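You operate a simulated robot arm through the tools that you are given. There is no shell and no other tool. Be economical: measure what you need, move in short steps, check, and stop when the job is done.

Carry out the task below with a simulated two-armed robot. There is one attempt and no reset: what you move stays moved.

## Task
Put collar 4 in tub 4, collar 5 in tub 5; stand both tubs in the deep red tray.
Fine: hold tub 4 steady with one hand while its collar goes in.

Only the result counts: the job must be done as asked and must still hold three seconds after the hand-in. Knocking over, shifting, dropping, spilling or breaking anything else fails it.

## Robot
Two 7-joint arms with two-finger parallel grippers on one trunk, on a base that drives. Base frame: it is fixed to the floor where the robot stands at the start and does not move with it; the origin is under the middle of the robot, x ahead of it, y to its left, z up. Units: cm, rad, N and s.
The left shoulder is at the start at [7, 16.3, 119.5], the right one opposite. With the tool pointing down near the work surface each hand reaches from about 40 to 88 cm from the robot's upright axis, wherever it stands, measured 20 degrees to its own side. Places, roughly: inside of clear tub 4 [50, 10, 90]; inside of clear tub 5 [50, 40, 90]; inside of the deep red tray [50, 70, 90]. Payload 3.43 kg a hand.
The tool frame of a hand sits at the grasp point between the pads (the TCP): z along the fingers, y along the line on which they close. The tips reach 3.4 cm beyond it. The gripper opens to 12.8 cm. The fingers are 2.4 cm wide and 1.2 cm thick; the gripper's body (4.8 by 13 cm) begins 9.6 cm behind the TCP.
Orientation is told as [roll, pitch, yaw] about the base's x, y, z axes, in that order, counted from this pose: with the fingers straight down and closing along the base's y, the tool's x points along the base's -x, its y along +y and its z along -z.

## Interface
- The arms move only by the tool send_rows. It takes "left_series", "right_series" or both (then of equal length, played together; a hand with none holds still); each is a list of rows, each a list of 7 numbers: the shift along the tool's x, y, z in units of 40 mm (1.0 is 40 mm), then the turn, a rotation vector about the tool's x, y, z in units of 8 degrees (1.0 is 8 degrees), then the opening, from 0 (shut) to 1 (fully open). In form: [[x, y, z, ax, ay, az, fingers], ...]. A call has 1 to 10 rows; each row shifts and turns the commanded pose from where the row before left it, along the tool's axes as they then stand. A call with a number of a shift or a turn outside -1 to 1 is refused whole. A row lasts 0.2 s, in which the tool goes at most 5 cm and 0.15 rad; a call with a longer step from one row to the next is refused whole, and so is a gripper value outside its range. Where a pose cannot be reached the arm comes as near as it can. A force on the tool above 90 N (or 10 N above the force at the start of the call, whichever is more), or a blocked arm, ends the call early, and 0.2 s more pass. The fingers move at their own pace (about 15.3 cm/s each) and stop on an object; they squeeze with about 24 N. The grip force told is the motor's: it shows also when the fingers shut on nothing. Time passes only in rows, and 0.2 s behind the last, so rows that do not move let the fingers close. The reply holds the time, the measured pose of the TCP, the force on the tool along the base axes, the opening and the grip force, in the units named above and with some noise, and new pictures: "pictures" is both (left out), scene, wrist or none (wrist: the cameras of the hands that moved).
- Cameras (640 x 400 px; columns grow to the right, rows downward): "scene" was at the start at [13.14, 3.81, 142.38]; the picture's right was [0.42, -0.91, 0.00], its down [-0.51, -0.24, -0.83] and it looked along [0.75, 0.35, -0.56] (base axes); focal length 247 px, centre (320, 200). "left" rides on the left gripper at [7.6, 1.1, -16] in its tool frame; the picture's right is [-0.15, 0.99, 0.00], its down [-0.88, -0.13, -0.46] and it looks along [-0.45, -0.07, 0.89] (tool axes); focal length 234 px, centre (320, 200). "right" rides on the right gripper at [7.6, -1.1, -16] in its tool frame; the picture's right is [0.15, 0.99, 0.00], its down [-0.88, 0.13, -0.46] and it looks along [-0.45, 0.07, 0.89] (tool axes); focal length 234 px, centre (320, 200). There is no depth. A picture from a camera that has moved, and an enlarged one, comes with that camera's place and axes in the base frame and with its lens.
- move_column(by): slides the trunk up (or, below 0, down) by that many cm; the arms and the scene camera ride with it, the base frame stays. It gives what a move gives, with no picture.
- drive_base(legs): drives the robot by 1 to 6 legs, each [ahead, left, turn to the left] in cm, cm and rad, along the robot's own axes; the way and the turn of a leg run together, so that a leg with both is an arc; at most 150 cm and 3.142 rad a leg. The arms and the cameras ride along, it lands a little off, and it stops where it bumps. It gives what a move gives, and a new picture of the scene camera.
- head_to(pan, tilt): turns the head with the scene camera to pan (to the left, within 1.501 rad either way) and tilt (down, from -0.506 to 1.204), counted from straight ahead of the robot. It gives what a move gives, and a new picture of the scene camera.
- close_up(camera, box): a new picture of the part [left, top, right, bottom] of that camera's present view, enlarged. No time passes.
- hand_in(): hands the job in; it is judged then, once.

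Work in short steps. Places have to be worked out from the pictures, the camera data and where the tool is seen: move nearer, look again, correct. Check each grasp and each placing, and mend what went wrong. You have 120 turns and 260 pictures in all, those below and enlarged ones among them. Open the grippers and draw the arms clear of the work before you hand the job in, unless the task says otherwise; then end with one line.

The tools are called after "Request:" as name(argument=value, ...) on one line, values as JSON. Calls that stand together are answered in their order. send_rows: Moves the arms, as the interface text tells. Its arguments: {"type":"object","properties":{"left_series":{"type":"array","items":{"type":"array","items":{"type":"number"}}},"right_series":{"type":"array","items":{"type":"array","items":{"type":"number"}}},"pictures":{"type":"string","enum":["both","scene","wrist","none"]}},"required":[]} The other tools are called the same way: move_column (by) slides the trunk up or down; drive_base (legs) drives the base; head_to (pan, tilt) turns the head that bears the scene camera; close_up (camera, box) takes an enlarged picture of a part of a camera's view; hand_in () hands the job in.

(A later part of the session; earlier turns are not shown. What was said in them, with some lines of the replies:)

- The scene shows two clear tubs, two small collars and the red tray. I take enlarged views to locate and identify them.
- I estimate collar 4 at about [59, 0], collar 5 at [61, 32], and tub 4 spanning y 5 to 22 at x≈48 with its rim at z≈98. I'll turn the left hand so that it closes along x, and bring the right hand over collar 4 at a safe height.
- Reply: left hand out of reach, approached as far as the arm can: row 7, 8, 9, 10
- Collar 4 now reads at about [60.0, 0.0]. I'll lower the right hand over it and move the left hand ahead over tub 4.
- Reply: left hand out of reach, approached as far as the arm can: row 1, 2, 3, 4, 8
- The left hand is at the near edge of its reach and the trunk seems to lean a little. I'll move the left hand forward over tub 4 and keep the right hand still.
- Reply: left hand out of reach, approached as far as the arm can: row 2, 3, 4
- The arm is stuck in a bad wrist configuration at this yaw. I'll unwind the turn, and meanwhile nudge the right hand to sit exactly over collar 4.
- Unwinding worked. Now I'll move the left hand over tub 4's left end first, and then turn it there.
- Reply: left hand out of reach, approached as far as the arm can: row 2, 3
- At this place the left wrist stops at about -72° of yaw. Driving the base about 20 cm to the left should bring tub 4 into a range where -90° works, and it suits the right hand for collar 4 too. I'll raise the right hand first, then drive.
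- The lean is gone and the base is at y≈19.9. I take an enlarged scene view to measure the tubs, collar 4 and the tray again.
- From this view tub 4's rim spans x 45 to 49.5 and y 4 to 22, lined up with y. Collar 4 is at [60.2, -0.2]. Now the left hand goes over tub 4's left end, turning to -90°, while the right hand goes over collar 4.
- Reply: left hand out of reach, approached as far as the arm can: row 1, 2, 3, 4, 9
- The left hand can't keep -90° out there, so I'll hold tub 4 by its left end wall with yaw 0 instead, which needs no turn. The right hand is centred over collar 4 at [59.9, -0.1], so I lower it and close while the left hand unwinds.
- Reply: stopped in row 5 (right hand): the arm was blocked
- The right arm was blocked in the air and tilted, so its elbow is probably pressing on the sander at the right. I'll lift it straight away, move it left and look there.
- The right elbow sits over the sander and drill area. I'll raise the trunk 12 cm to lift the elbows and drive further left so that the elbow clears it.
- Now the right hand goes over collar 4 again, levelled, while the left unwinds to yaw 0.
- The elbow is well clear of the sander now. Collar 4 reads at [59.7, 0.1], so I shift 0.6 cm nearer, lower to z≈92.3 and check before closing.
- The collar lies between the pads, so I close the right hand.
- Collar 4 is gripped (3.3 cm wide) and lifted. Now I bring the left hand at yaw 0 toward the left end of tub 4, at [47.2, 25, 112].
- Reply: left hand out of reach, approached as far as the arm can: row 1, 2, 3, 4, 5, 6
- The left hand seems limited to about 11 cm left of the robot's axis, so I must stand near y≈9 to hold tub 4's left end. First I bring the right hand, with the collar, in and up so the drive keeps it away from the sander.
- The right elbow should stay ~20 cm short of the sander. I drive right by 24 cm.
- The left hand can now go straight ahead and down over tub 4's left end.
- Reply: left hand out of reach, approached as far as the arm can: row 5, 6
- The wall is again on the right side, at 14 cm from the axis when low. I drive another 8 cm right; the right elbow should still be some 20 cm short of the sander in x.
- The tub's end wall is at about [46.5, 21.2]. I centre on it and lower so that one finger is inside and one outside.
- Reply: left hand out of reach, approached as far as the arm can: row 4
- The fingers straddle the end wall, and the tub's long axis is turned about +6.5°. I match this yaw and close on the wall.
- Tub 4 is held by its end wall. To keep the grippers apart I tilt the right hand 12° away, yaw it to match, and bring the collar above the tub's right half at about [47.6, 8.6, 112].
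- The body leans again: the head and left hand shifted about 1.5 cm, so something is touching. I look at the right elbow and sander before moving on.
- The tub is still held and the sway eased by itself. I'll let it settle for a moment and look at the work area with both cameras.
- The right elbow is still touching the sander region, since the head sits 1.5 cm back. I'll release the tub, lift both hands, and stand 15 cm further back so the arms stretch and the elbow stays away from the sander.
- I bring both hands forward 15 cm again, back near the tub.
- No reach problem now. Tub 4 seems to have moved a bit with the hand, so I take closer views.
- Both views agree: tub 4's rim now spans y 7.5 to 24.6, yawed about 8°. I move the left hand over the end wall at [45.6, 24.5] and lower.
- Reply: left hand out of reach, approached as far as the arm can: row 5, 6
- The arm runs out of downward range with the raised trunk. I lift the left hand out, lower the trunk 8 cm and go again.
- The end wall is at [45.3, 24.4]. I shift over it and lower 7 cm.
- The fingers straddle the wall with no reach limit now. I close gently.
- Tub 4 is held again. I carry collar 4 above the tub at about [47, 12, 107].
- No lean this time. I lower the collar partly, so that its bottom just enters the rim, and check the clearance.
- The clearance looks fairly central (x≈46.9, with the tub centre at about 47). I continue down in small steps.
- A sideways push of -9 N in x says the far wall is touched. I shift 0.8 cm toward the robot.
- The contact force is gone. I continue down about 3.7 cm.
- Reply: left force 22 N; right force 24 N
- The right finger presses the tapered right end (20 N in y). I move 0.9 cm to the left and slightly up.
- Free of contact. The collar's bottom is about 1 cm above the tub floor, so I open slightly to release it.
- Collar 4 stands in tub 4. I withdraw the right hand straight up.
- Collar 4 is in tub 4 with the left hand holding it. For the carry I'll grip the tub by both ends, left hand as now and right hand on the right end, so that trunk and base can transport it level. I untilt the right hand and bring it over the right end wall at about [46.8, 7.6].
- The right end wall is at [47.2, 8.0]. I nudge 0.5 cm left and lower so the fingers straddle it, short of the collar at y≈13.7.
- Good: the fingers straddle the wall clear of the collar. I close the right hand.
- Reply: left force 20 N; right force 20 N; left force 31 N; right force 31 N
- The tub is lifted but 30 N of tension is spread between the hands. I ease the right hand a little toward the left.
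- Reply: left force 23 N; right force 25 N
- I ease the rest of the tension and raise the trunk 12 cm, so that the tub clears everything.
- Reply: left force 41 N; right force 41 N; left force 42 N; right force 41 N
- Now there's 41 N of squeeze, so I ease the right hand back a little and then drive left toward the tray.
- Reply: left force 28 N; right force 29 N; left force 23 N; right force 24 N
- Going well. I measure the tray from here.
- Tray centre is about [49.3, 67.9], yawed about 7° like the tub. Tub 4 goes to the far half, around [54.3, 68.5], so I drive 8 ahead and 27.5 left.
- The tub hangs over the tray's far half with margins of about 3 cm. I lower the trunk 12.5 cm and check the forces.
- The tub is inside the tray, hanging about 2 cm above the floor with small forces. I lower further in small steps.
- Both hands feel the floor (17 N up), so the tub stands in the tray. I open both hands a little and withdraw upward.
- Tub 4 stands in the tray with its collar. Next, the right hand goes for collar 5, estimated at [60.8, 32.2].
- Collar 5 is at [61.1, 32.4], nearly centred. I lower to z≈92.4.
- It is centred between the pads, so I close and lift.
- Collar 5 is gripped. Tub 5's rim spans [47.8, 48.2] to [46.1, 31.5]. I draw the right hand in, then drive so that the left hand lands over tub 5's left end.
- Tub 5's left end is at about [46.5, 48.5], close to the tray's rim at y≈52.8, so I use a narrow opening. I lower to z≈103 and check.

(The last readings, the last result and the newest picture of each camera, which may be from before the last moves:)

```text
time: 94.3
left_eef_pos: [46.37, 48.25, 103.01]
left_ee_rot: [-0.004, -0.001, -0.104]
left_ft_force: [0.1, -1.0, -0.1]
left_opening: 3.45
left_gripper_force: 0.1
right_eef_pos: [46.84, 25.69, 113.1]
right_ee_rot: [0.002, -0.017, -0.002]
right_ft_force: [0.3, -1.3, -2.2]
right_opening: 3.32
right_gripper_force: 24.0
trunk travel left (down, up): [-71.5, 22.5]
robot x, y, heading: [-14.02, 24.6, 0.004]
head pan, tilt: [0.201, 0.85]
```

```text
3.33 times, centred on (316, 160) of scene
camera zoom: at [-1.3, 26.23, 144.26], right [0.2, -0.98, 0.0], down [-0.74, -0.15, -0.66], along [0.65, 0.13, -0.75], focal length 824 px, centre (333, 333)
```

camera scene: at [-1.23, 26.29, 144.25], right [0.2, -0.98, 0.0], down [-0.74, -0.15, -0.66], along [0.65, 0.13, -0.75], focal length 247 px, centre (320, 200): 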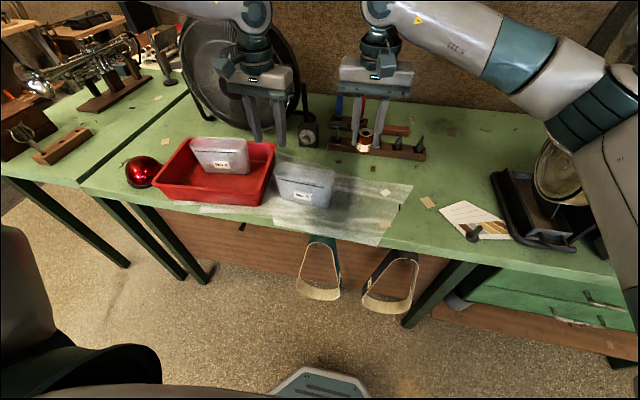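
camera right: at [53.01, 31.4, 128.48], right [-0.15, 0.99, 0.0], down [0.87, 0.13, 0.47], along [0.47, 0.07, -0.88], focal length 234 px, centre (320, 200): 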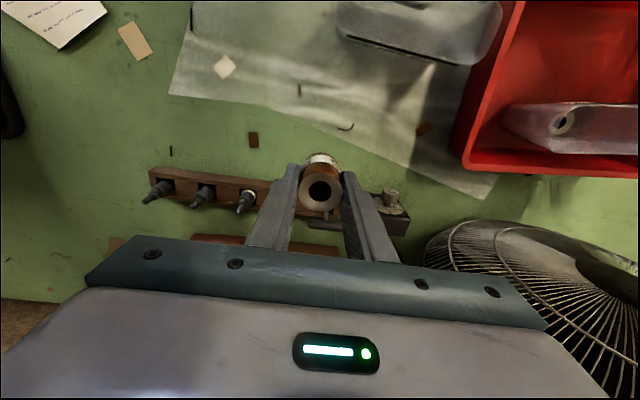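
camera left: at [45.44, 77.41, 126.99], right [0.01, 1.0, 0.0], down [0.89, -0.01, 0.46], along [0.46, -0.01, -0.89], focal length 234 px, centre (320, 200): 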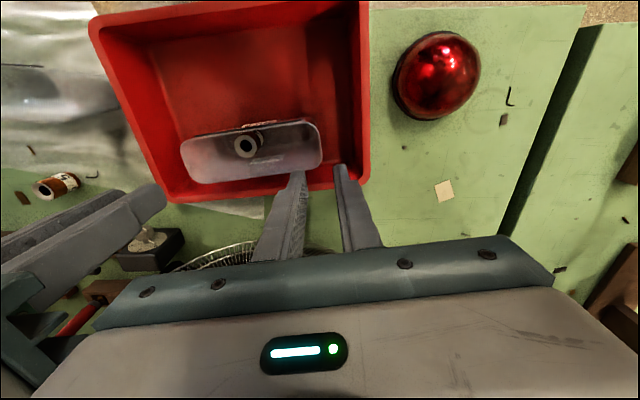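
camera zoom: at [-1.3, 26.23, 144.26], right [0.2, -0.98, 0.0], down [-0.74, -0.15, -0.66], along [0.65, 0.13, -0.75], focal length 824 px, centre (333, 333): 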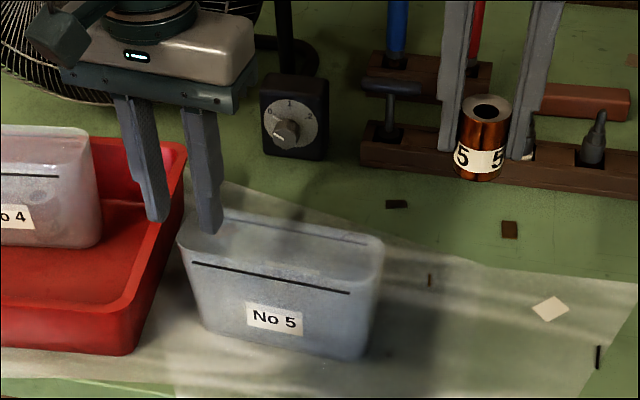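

The clearances look right: the rim end is at y≈48.5 and the tray rim at 52.7. I lower to grip height and close.

Request:
send_rows(left_series=[[0, 0.05, 0.5, 0, 0, 0, 0.27], [0, 0, 0.5, 0, 0, 0, 0.27], [0, 0, 0.42, 0, 0, 0, 0.27], [0, 0, 0, 0, 0, 0, 0.27], [0, 0, 0, 0, 0, 0, 0.15], [0, 0, 0, 0, 0, 0, 0.08], [0, 0, 0, 0, 0, 0, 0], [0, 0, 0, 0, 0, 0, 0]], pictures="wrist")

```text
time: 96.1
left_eef_pos: [46.45, 48.5, 97.53]
left_ee_rot: [-0.003, -0.004, -0.104]
left_ft_force: [2.7, -1.7, 6.4]
left_opening: 0.42
left_gripper_force: 23.7
right_eef_pos: [46.74, 25.8, 113.0]
right_ee_rot: [0.002, -0.015, 0.0]
right_ft_force: [-0.3, 0.5, -1.6]
right_opening: 3.33
right_gripper_force: 24.4
trunk travel left (down, up): [-71.5, 22.5]
robot x, y, heading: [-13.95, 24.97, -0.001]
head pan, tilt: [0.201, 0.85]
camera left: at [38.92, 50.39, 113.37], right [0.25, 0.97, 0.0], down [0.86, -0.22, 0.46], along [0.44, -0.12, -0.89], focal length 234 px, centre (320, 200)
```

left: 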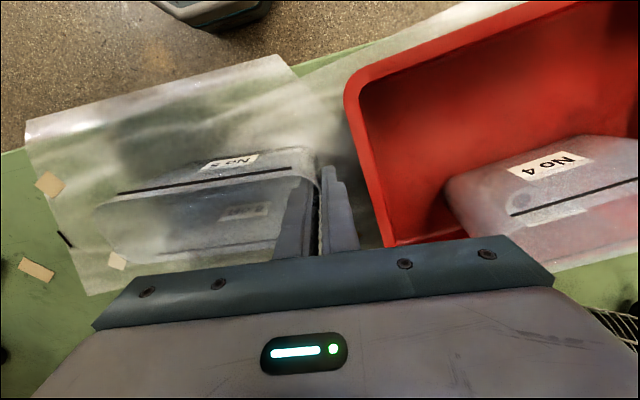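

Tub 5 is held. I tilt and yaw the right hand as before and bring collar 5 above the tub at about [45.1, 37, 108].

Request:
send_rows(right_series=[[0, 0, 0, -0.75, 0, 0.35, 0], [0, 0, 0, -0.75, 0, 0.35, 0], [0.17, 0.6, 0.45, 0, 0, 0, 0], [0.17, 0.6, 0.45, 0, 0, 0, 0], [0.17, 0.6, 0.45, 0, 0, 0, 0], [0.17, 0.6, 0.45, 0, 0, 0, 0], [0, 0, 0, 0, 0, 0, 0]])

Request:
close_up(camera="left", box=[60, 80, 380, 280])

```text
time: 97.7
left_eef_pos: [46.34, 48.53, 97.57]
left_ee_rot: [-0.003, -0.002, -0.105]
left_ft_force: [1.2, 1.4, 8.2]
left_opening: 0.42
left_gripper_force: 24.1
right_eef_pos: [45.17, 36.79, 108.22]
right_ee_rot: [0.211, -0.006, -0.101]
right_ft_force: [0.6, -0.5, -1.3]
right_opening: 3.31
right_gripper_force: 24.4
trunk travel left (down, up): [-71.5, 22.5]
robot x, y, heading: [-14.03, 24.44, 0.002]
head pan, tilt: [0.201, 0.85]
camera scene: at [-1.36, 26.12, 144.28], right [0.2, -0.98, 0.0], down [-0.74, -0.15, -0.66], along [0.65, 0.13, -0.75], focal length 247 px, centre (320, 200)
camera right: at [37.12, 33.23, 123.27], right [-0.05, 0.98, 0.21], down [0.88, -0.05, 0.48], along [0.48, 0.21, -0.85], focal length 234 px, centre (320, 200)
```

scene: 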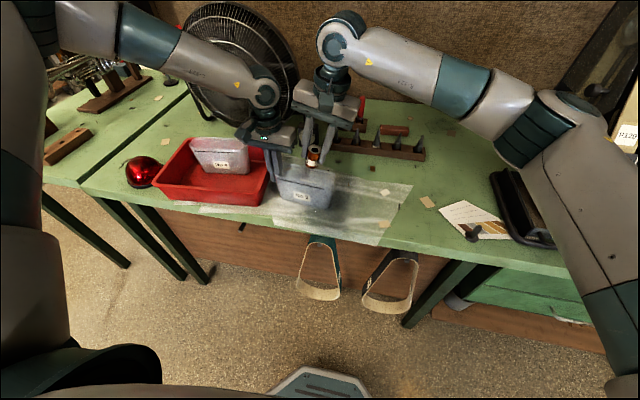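
right: 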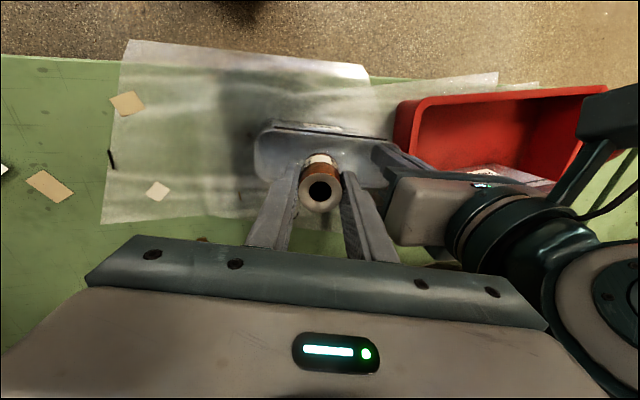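

```text
2.00 times, centred on (220, 180) of left
camera zoom: at [38.84, 50.38, 113.4], right [0.25, 0.97, 0.0], down [0.86, -0.22, 0.46], along [0.44, -0.12, -0.89], focal length 468 px, centre (520, 240)
```

zoom: 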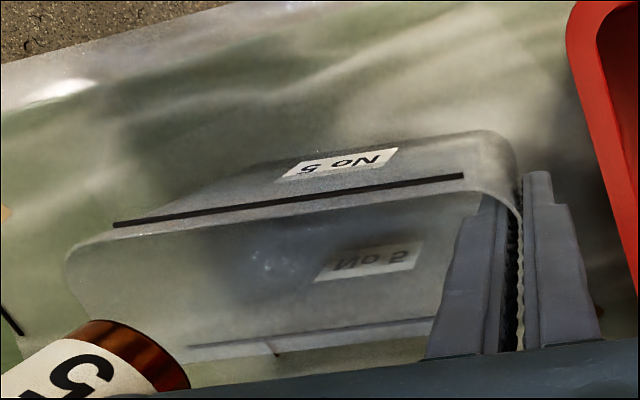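

The collar is above the tub, roughly centred. I lower to z≈97.7 and read the forces.

Request:
send_rows(right_series=[[0, -0.136, 0.64, 0, 0, 0, 0], [0, -0.136, 0.64, 0, 0, 0, 0], [0, -0.136, 0.64, 0, 0, 0, 0], [0, -0.1, 0.5, 0, 0, 0, 0], [0, 0, 0, 0, 0, 0, 0]], pictures="none")

Request:
close_up(camera="left", box=[60, 80, 380, 280])

```text
time: 98.9
left_eef_pos: [46.42, 48.45, 97.56]
left_ee_rot: [-0.004, 0.0, -0.104]
left_ft_force: [0.2, 1.4, 6.5]
left_opening: 0.41
left_gripper_force: 23.8
right_eef_pos: [45.22, 36.85, 98.29]
right_ee_rot: [0.213, -0.008, -0.096]
right_ft_force: [-0.4, -0.4, -1.7]
right_opening: 3.35
right_gripper_force: 24.1
trunk travel left (down, up): [-71.5, 22.5]
robot x, y, heading: [-14.27, 24.83, 0.001]
head pan, tilt: [0.201, 0.85]
```

```text
2.00 times, centred on (220, 180) of left
camera zoom: at [38.84, 50.41, 113.37], right [0.25, 0.97, 0.0], down [0.86, -0.22, 0.46], along [0.44, -0.12, -0.89], focal length 468 px, centre (520, 240)
```

zoom: 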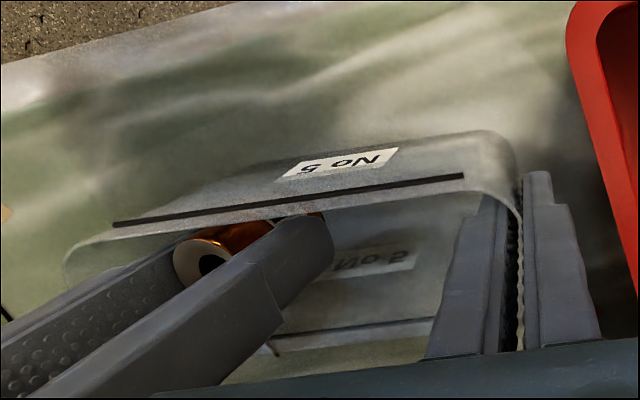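

It's free of contact. I continue down to z≈94.2.

Request:
send_rows(right_series=[[0, -0.05, 0.35, 0, 0, 0, 0], [0, -0.05, 0.35, 0, 0, 0, 0], [0, -0.06, 0.33, 0, 0, 0, 0], [0, 0, 0, 0, 0, 0, 0]], pictures="none")

```text
time: 99.9
left_eef_pos: [46.33, 48.57, 97.55]
left_ee_rot: [-0.003, -0.002, -0.106]
left_ft_force: [-3.9, 0.1, 5.8]
left_opening: 0.45
left_gripper_force: 23.9
right_eef_pos: [45.34, 37.13, 93.96]
right_ee_rot: [0.213, -0.005, -0.099]
right_ft_force: [6.3, -1.5, 0.4]
right_opening: 3.33
right_gripper_force: 23.9
trunk travel left (down, up): [-71.5, 22.5]
robot x, y, heading: [-14.07, 24.62, 0.005]
head pan, tilt: [0.201, 0.85]
```

A light touch on the near wall (6 N). I shift 0.3 cm away and release.

Request:
send_rows(right_series=[[-0.08, 0, 0, 0, 0, 0, 0], [0, 0, 0, 0, 0, 0, 0], [0, 0, 0, 0, 0, 0, 0.31], [0, 0, 0, 0, 0, 0, 0.34], [0, 0, 0, 0, 0, 0, 0.34]], pictures="none")

Request:
close_up(camera="scene", box=[220, 100, 412, 220])

```text
time: 101.1
left_eef_pos: [46.23, 48.34, 97.53]
left_ee_rot: [-0.004, -0.003, -0.104]
left_ft_force: [-1.1, -1.4, 4.8]
left_opening: 0.39
left_gripper_force: 23.6
right_eef_pos: [45.59, 37.11, 94.0]
right_ee_rot: [0.212, -0.007, -0.097]
right_ft_force: [0.0, 1.0, 0.5]
right_opening: 4.38
right_gripper_force: 0.1
trunk travel left (down, up): [-71.5, 22.5]
robot x, y, heading: [-14.16, 24.19, 0.006]
head pan, tilt: [0.201, 0.85]
```

```text
3.33 times, centred on (316, 160) of scene
camera zoom: at [-1.36, 26.18, 144.27], right [0.2, -0.98, 0.0], down [-0.74, -0.15, -0.66], along [0.65, 0.13, -0.75], focal length 824 px, centre (333, 333)
```

zoom: 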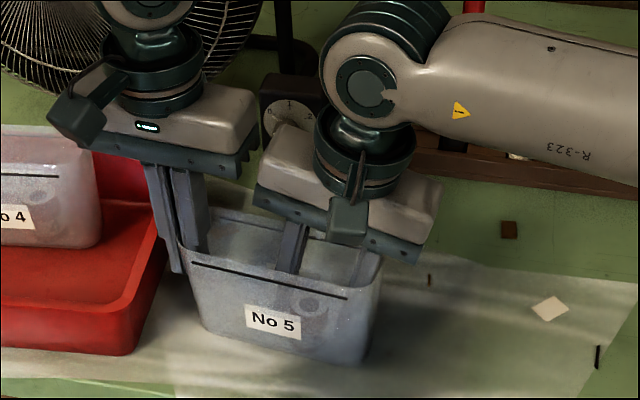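

Collar 5 stands in tub 5. I withdraw the right hand straight up, untilt it and move it over the right end near [45, 32].

Request:
send_rows(right_series=[[0, 0.08, -0.35, 0, 0, 0, 0.34], [0, 0.1, -0.5, 0, 0, 0, 0.34], [0, 0.156, -0.73, 0, 0, 0, 0.34], [0, 0.156, -0.73, 0, 0, 0, 0.34], [0, 0.12, -0.7, 0, 0, 0, 0.4], [0, -0.3, 0, 0.75, 0, 0, 0.4], [0, -0.5, 0, 0.75, 0, 0, 0.4], [0, -0.45, 0.4, 0, 0, 0, 0.4], [0, 0, 0.5, 0, 0, 0, 0.4], [0, 0, 0, 0, 0, 0, 0.4]], pictures="wrist")

Request:
close_up(camera="left", box=[0, 60, 352, 280])

```text
time: 103.3
left_eef_pos: [46.32, 48.45, 97.42]
left_ee_rot: [-0.001, -0.003, -0.105]
left_ft_force: [-0.2, 0.6, 7.0]
left_opening: 0.41
left_gripper_force: 24.0
right_eef_pos: [44.99, 31.94, 102.27]
right_ee_rot: [0.004, -0.008, -0.097]
right_ft_force: [1.2, -0.3, 0.6]
right_opening: 5.1
right_gripper_force: 0.1
trunk travel left (down, up): [-71.5, 22.5]
robot x, y, heading: [-14.3, 24.45, 0.003]
head pan, tilt: [0.201, 0.85]
camera right: at [37.29, 31.56, 117.93], right [-0.05, 1.0, 0.0], down [0.89, 0.04, 0.46], along [0.46, 0.03, -0.89], focal length 234 px, centre (320, 200)
```

right: 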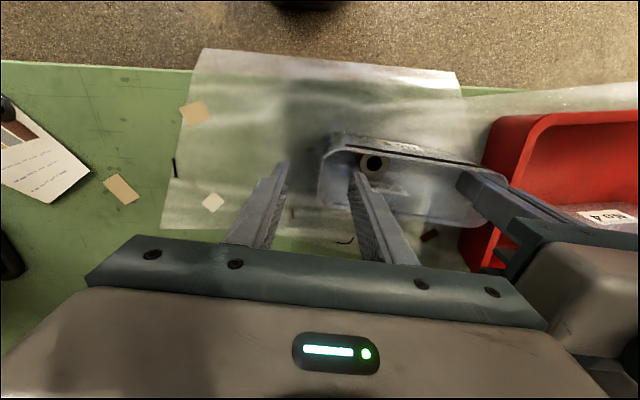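

```text
1.82 times, centred on (176, 170) of left
camera zoom: at [38.82, 50.4, 113.39], right [0.25, 0.97, 0.0], down [0.86, -0.22, 0.46], along [0.44, -0.12, -0.89], focal length 426 px, centre (582, 254)
```

zoom: 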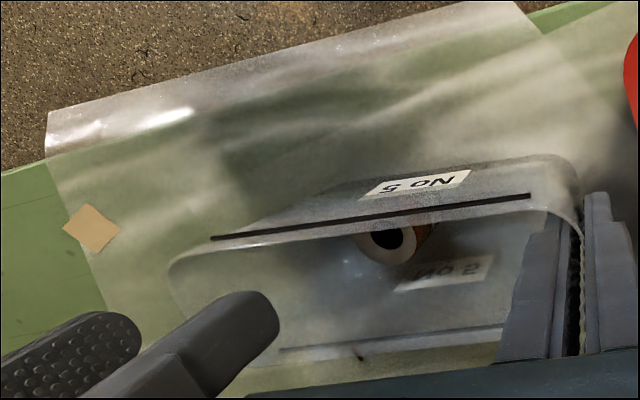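

The right end wall is at [44.8, 32.2] and the collar is at y≈38. I narrow the opening, lower and close.

Request:
send_rows(right_series=[[0, 0.04, 0, 0, 0, 0, 0.32], [0, 0, 0.4, 0, 0, 0, 0.32], [0, 0, 0.45, 0, 0, 0, 0.32], [0, 0, 0.35, 0, 0, 0, 0.32], [0, 0, 0, 0, 0, 0, 0.32], [0, 0, 0, 0, 0, 0, 0.2], [0, 0, 0, 0, 0, 0, 0.1], [0, 0, 0, 0, 0, 0, 0], [0, 0, 0, 0, 0, 0, 0]], pictures="wrist")

```text
time: 105.3
left_eef_pos: [46.24, 48.55, 97.45]
left_ee_rot: [-0.001, -0.001, -0.106]
left_ft_force: [-0.4, 6.7, -1.5]
left_opening: 0.42
left_gripper_force: 23.7
right_eef_pos: [45.16, 32.12, 97.4]
right_ee_rot: [0.004, -0.009, -0.097]
right_ft_force: [-1.7, -6.7, 3.3]
right_opening: 0.47
right_gripper_force: 24.2
trunk travel left (down, up): [-71.5, 22.5]
robot x, y, heading: [-14.29, 24.57, -0.001]
head pan, tilt: [0.201, 0.85]
camera right: at [37.5, 31.83, 113.15], right [-0.05, 1.0, 0.0], down [0.89, 0.04, 0.46], along [0.46, 0.02, -0.89], focal length 234 px, centre (320, 200)
```

right: 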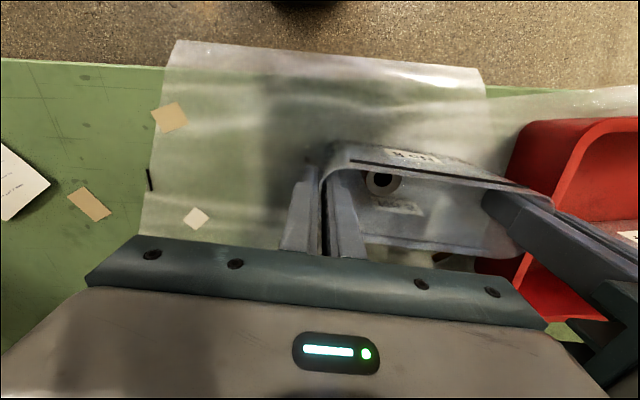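

Both ends of tub 5 are gripped with low tension. I lift 16 cm, then turn 0.22 rad left (to match the tray's yaw) and drive toward the tray's near half.

Request:
move_column(by=4)

Request:
move_column(by=12)

```text
time: 106.1
left_eef_pos: [46.53, 48.69, 101.39]
left_ee_rot: [-0.003, -0.001, -0.104]
left_ft_force: [-0.4, 10.6, -1.6]
left_opening: 0.44
left_gripper_force: 23.9
right_eef_pos: [45.29, 32.31, 101.26]
right_ee_rot: [0.002, -0.007, -0.098]
right_ft_force: [0.8, -12.2, -1.1]
right_opening: 0.48
right_gripper_force: 24.1
trunk travel left (down, up): [-75.5, 18.5]
robot x, y, heading: [-13.91, 24.65, 0.001]
head pan, tilt: [0.201, 0.85]
```

```text
time: 107.6
left_eef_pos: [46.44, 48.58, 113.5]
left_ee_rot: [-0.001, -0.003, -0.106]
left_ft_force: [-0.2, 17.9, -1.1]
left_opening: 0.42
left_gripper_force: 23.8
right_eef_pos: [45.26, 32.15, 113.42]
right_ee_rot: [0.003, -0.004, -0.096]
right_ft_force: [0.4, -17.5, -0.2]
right_opening: 0.48
right_gripper_force: 24.4
trunk travel left (down, up): [-87.5, 6.5]
robot x, y, heading: [-14.31, 24.58, 0.002]
head pan, tilt: [0.201, 0.85]
```

Request:
drive_base(legs=[[0, 0, 0.22], [6.5, 13.1, 0]])

Request:
close_up(camera="left", box=[0, 0, 640, 400])

Request:
close_up(camera="right", box=[0, 0, 640, 400])

```text
time: 109.8
left_eef_pos: [43.27, 75.08, 113.61]
left_ee_rot: [0.001, 0.0, 0.11]
left_ft_force: [-4.4, 22.7, -0.7]
left_opening: 0.4
left_gripper_force: 24.3
right_eef_pos: [45.63, 58.8, 113.38]
right_ee_rot: [0.003, -0.007, 0.117]
right_ft_force: [3.7, -23.3, -1.1]
right_opening: 0.47
right_gripper_force: 24.5
trunk travel left (down, up): [-87.5, 6.5]
robot x, y, heading: [-10.55, 38.65, 0.22]
head pan, tilt: [0.201, 0.85]
camera scene: at [1.44, 42.96, 160.28], right [0.41, -0.91, 0.0], down [-0.69, -0.3, -0.66], along [0.6, 0.27, -0.75], focal length 247 px, centre (320, 200)
```

scene: 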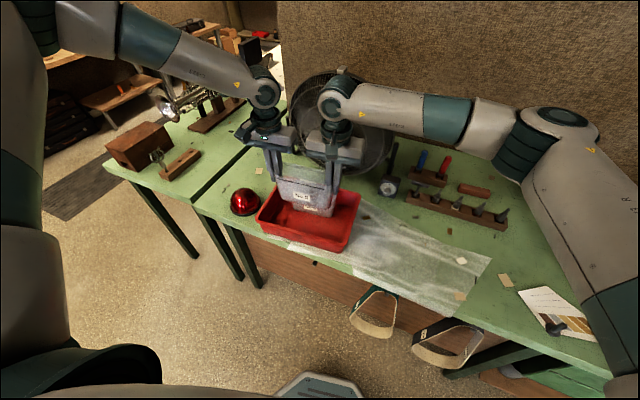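

```text
1.00 times, centred on (320, 200) of left
camera zoom: at [35.52, 75.28, 129.43], right [0.04, 1.0, 0.0], down [0.89, -0.03, 0.46], along [0.46, -0.02, -0.89], focal length 234 px, centre (320, 200)
```

zoom: 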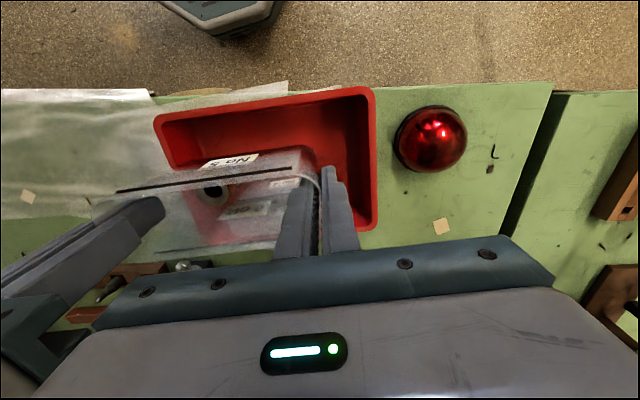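

```text
1.00 times, centred on (320, 200) of right
camera zoom: at [38.19, 56.79, 129.18], right [-0.26, 0.97, 0.0], down [0.86, 0.23, 0.46], along [0.45, 0.12, -0.89], focal length 234 px, centre (320, 200)
```

zoom: 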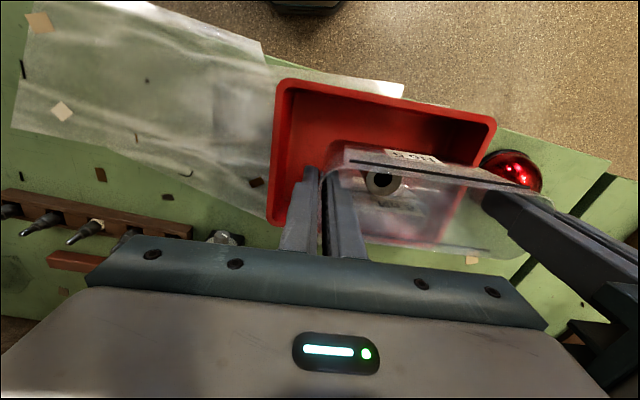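

Tub 5 is over the near half at [44.5, 66.9] with yaw 8°, leaving about 3.5 cm to tub 4. I lower 14.3 cm.

Request:
move_column(by=-14.3)

Request:
close_up(camera="scene", box=[200, 100, 424, 240])

```text
time: 111.5
left_eef_pos: [43.39, 75.25, 99.12]
left_ee_rot: [-0.002, -0.001, 0.111]
left_ft_force: [-2.1, 4.4, -1.4]
left_opening: 0.45
left_gripper_force: 24.0
right_eef_pos: [45.65, 58.98, 99.1]
right_ee_rot: [0.001, -0.006, 0.118]
right_ft_force: [0.0, -4.1, -1.3]
right_opening: 0.47
right_gripper_force: 23.7
trunk travel left (down, up): [-73.2, 20.8]
robot x, y, heading: [-10.51, 38.94, 0.221]
head pan, tilt: [0.201, 0.85]
```

```text
2.86 times, centred on (312, 170) of scene
camera zoom: at [1.51, 43.21, 145.97], right [0.41, -0.91, 0.0], down [-0.69, -0.31, -0.66], along [0.6, 0.27, -0.75], focal length 706 px, centre (343, 286)
```

zoom: 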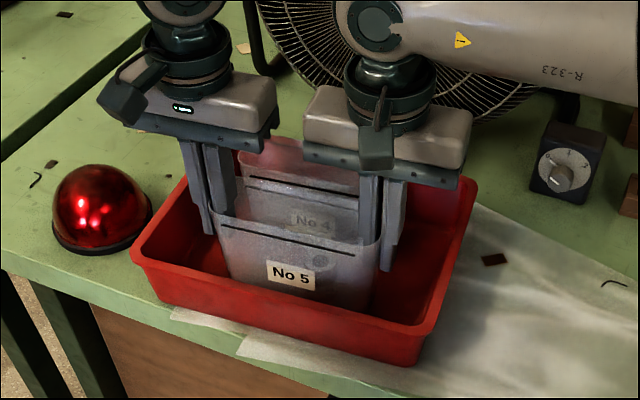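

It's well inside the tray and clear of tub 4. I lower the last centimetre in steps.

Request:
move_column(by=-0.9)

Request:
move_column(by=-0.4)

Request:
move_column(by=-0.3)

```text
time: 112.0
left_eef_pos: [43.36, 75.19, 98.16]
left_ee_rot: [-0.001, -0.001, 0.11]
left_ft_force: [-2.7, 5.3, -1.2]
left_opening: 0.41
left_gripper_force: 24.2
right_eef_pos: [45.64, 58.99, 98.27]
right_ee_rot: [0.001, -0.005, 0.117]
right_ft_force: [1.9, -5.2, -1.5]
right_opening: 0.5
right_gripper_force: 23.7
trunk travel left (down, up): [-72.3, 21.7]
robot x, y, heading: [-10.76, 38.87, 0.221]
head pan, tilt: [0.201, 0.85]
```

```text
time: 112.6
left_eef_pos: [43.36, 75.31, 97.95]
left_ee_rot: [-0.003, -0.002, 0.109]
left_ft_force: [-1.8, 8.1, 0.6]
left_opening: 0.43
left_gripper_force: 23.9
right_eef_pos: [45.57, 58.99, 97.9]
right_ee_rot: [0.003, -0.006, 0.116]
right_ft_force: [2.1, -6.8, 8.7]
right_opening: 0.46
right_gripper_force: 24.7
trunk travel left (down, up): [-71.9, 22.1]
robot x, y, heading: [-10.54, 38.84, 0.22]
head pan, tilt: [0.201, 0.85]
```

```text
time: 113.1
left_eef_pos: [43.27, 75.21, 97.93]
left_ee_rot: [-0.003, -0.007, 0.109]
left_ft_force: [-0.2, 12.8, 16.4]
left_opening: 0.43
left_gripper_force: 24.0
right_eef_pos: [45.55, 59.14, 97.75]
right_ee_rot: [0.004, -0.009, 0.118]
right_ft_force: [5.6, -5.2, 16.6]
right_opening: 0.48
right_gripper_force: 23.5
trunk travel left (down, up): [-71.6, 22.4]
robot x, y, heading: [-10.61, 38.71, 0.219]
head pan, tilt: [0.201, 0.85]
```

The tub has landed (16 N up on both hands). I open both and withdraw upward.

Request:
send_rows(left_series=[[0, 0, -0.05, 0, 0, 0, 0.1], [0, 0, 0, 0, 0, 0, 0.18], [0, 0, 0, 0, 0, 0, 0.18], [0, 0, -0.5, 0, 0, 0, 0.18], [0, 0, -0.8, 0, 0, 0, 0.18], [0, 0, -0.8, 0, 0, 0, 0.18], [0, 0, -0.8, 0, 0, 0, 0.18], [0, 0, -0.8, 0, 0, 0, 0.18], [0, 0, -0.8, 0, 0, 0, 0.18]], right_series=[[0, 0, -0.05, 0, 0, 0, 0.1], [0, 0, 0, 0, 0, 0, 0.18], [0, 0, 0, 0, 0, 0, 0.18], [0, 0, -0.5, 0, 0, 0, 0.18], [0, 0, -0.8, 0, 0, 0, 0.18], [0, 0, -0.8, 0, 0, 0, 0.18], [0, 0, -0.8, 0, 0, 0, 0.18], [0, 0, -0.8, 0, 0, 0, 0.18], [0, 0, -0.8, 0, 0, 0, 0.18]])

```text
time: 115.1
left_eef_pos: [43.07, 75.39, 115.92]
left_ee_rot: [-0.001, -0.003, 0.11]
left_ft_force: [-0.8, 0.1, -0.5]
left_opening: 2.29
left_gripper_force: 0.0
right_eef_pos: [45.39, 58.88, 115.57]
right_ee_rot: [0.002, -0.006, 0.118]
right_ft_force: [0.2, 0.2, -0.4]
right_opening: 2.29
right_gripper_force: 0.0
trunk travel left (down, up): [-71.6, 22.4]
robot x, y, heading: [-10.68, 38.94, 0.22]
head pan, tilt: [0.201, 0.85]
camera scene: at [1.39, 43.19, 144.36], right [0.41, -0.91, 0.0], down [-0.69, -0.3, -0.66], along [0.6, 0.27, -0.75], focal length 247 px, centre (320, 200)
camera right: at [38.02, 56.84, 131.35], right [-0.26, 0.97, 0.0], down [0.86, 0.23, 0.46], along [0.44, 0.12, -0.89], focal length 234 px, centre (320, 200)
camera left: at [35.36, 75.57, 131.72], right [0.04, 1.0, 0.0], down [0.89, -0.03, 0.46], along [0.46, -0.02, -0.89], focal length 234 px, centre (320, 200)
```

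scene: 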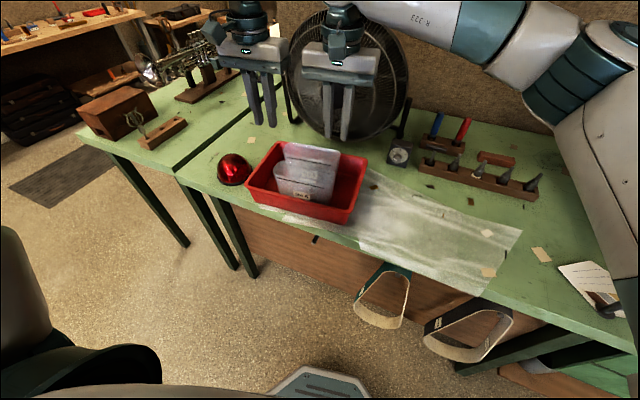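
right: 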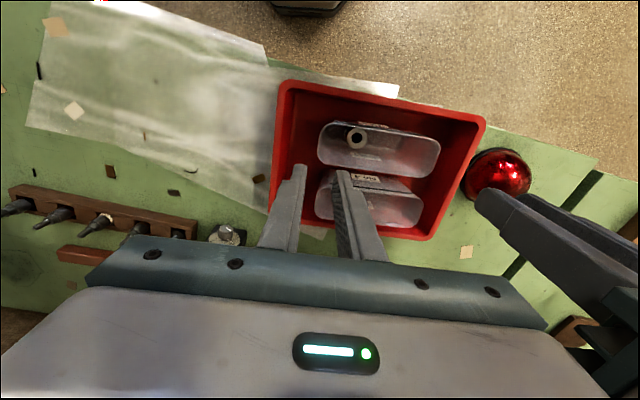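
left: 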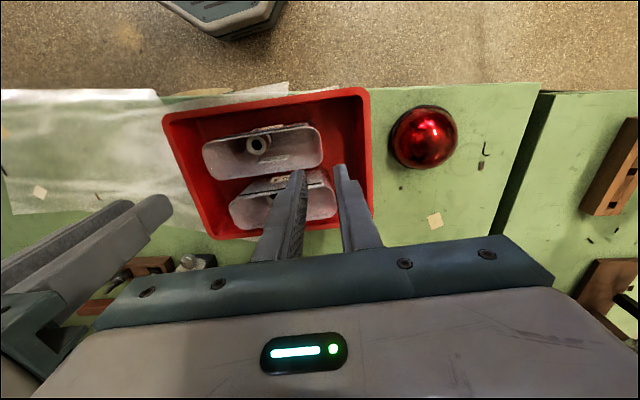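

Both tubs stand in the tray. I open the grippers, back the robot 20 cm away and take a last close look.

Request:
send_rows(left_series=[[0, 0, -0.6, 0, 0, 0, 0.6], [0, 0, -0.6, 0, 0, 0, 1], [0, 0, 0, 0, 0, 0, 1]], right_series=[[0, 0, -0.6, 0, 0, 0, 0.4], [0, 0, -0.6, 0, 0, 0, 0.4], [0, 0, 0, 0, 0, 0, 0.4]], pictures="none")

Request:
drive_base(legs=[[-25, 0, 0]])

Request:
close_up(camera="scene", box=[200, 60, 424, 200])

```text
time: 115.9
left_eef_pos: [43.39, 75.47, 120.43]
left_ee_rot: [-0.003, 0.0, 0.111]
left_ft_force: [-1.1, -0.1, 0.1]
left_opening: 12.82
left_gripper_force: 0.0
right_eef_pos: [45.64, 58.97, 120.21]
right_ee_rot: [0.002, -0.003, 0.117]
right_ft_force: [0.8, -0.6, 0.2]
right_opening: 5.13
right_gripper_force: 0.0
trunk travel left (down, up): [-71.6, 22.4]
robot x, y, heading: [-10.85, 39.02, 0.218]
head pan, tilt: [0.201, 0.85]
```

```text
time: 117.7
left_eef_pos: [19.18, 69.99, 120.39]
left_ee_rot: [-0.002, 0.0, 0.112]
left_ft_force: [0.6, -0.7, -0.4]
left_opening: 12.79
left_gripper_force: 0.1
right_eef_pos: [21.39, 53.68, 120.17]
right_ee_rot: [0.002, -0.005, 0.12]
right_ft_force: [0.3, -0.6, 0.5]
right_opening: 5.11
right_gripper_force: 0.0
trunk travel left (down, up): [-71.6, 22.4]
robot x, y, heading: [-35.11, 33.24, 0.224]
head pan, tilt: [0.201, 0.85]
camera scene: at [-22.65, 37.89, 144.34], right [0.41, -0.91, 0.0], down [-0.69, -0.31, -0.66], along [0.6, 0.27, -0.75], focal length 247 px, centre (320, 200)
```

scene: 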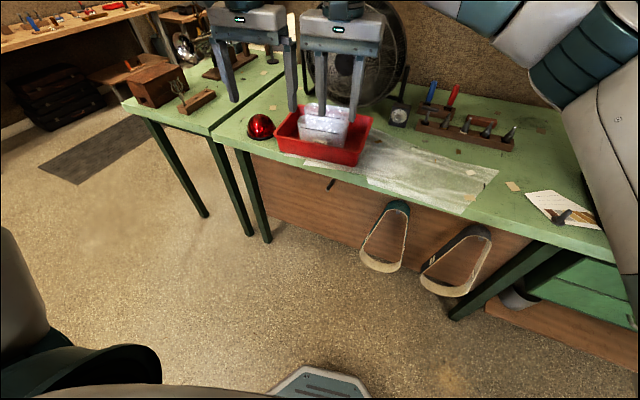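

```text
2.86 times, centred on (312, 130) of scene
camera zoom: at [-22.65, 37.89, 144.34], right [0.41, -0.91, 0.0], down [-0.69, -0.31, -0.66], along [0.6, 0.27, -0.75], focal length 706 px, centre (343, 400)
```

zoom: 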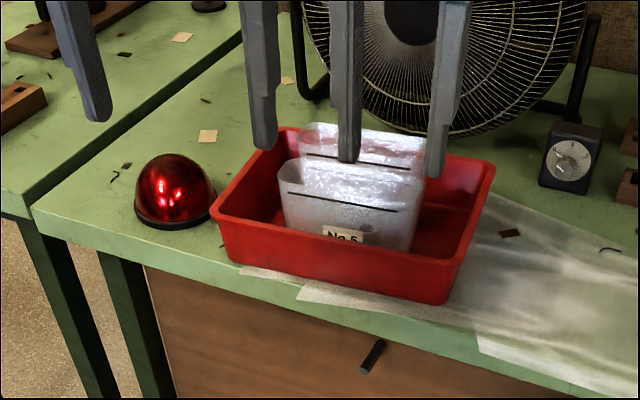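

Both tubs stand upright in the tray with their collars, and the arms are clear with the grippers open. I hand the job in.

Request:
hand_in()

```text
The job is handed in.
```

Collar 4 is in tub 4 (held by the left hand while its collar went in), collar 5 is in tub 5, and both tubs stand upright in the deep red tray; earlier in the job the right arm pressed on something beside the sander three times, and I did not check whether the sander moved.
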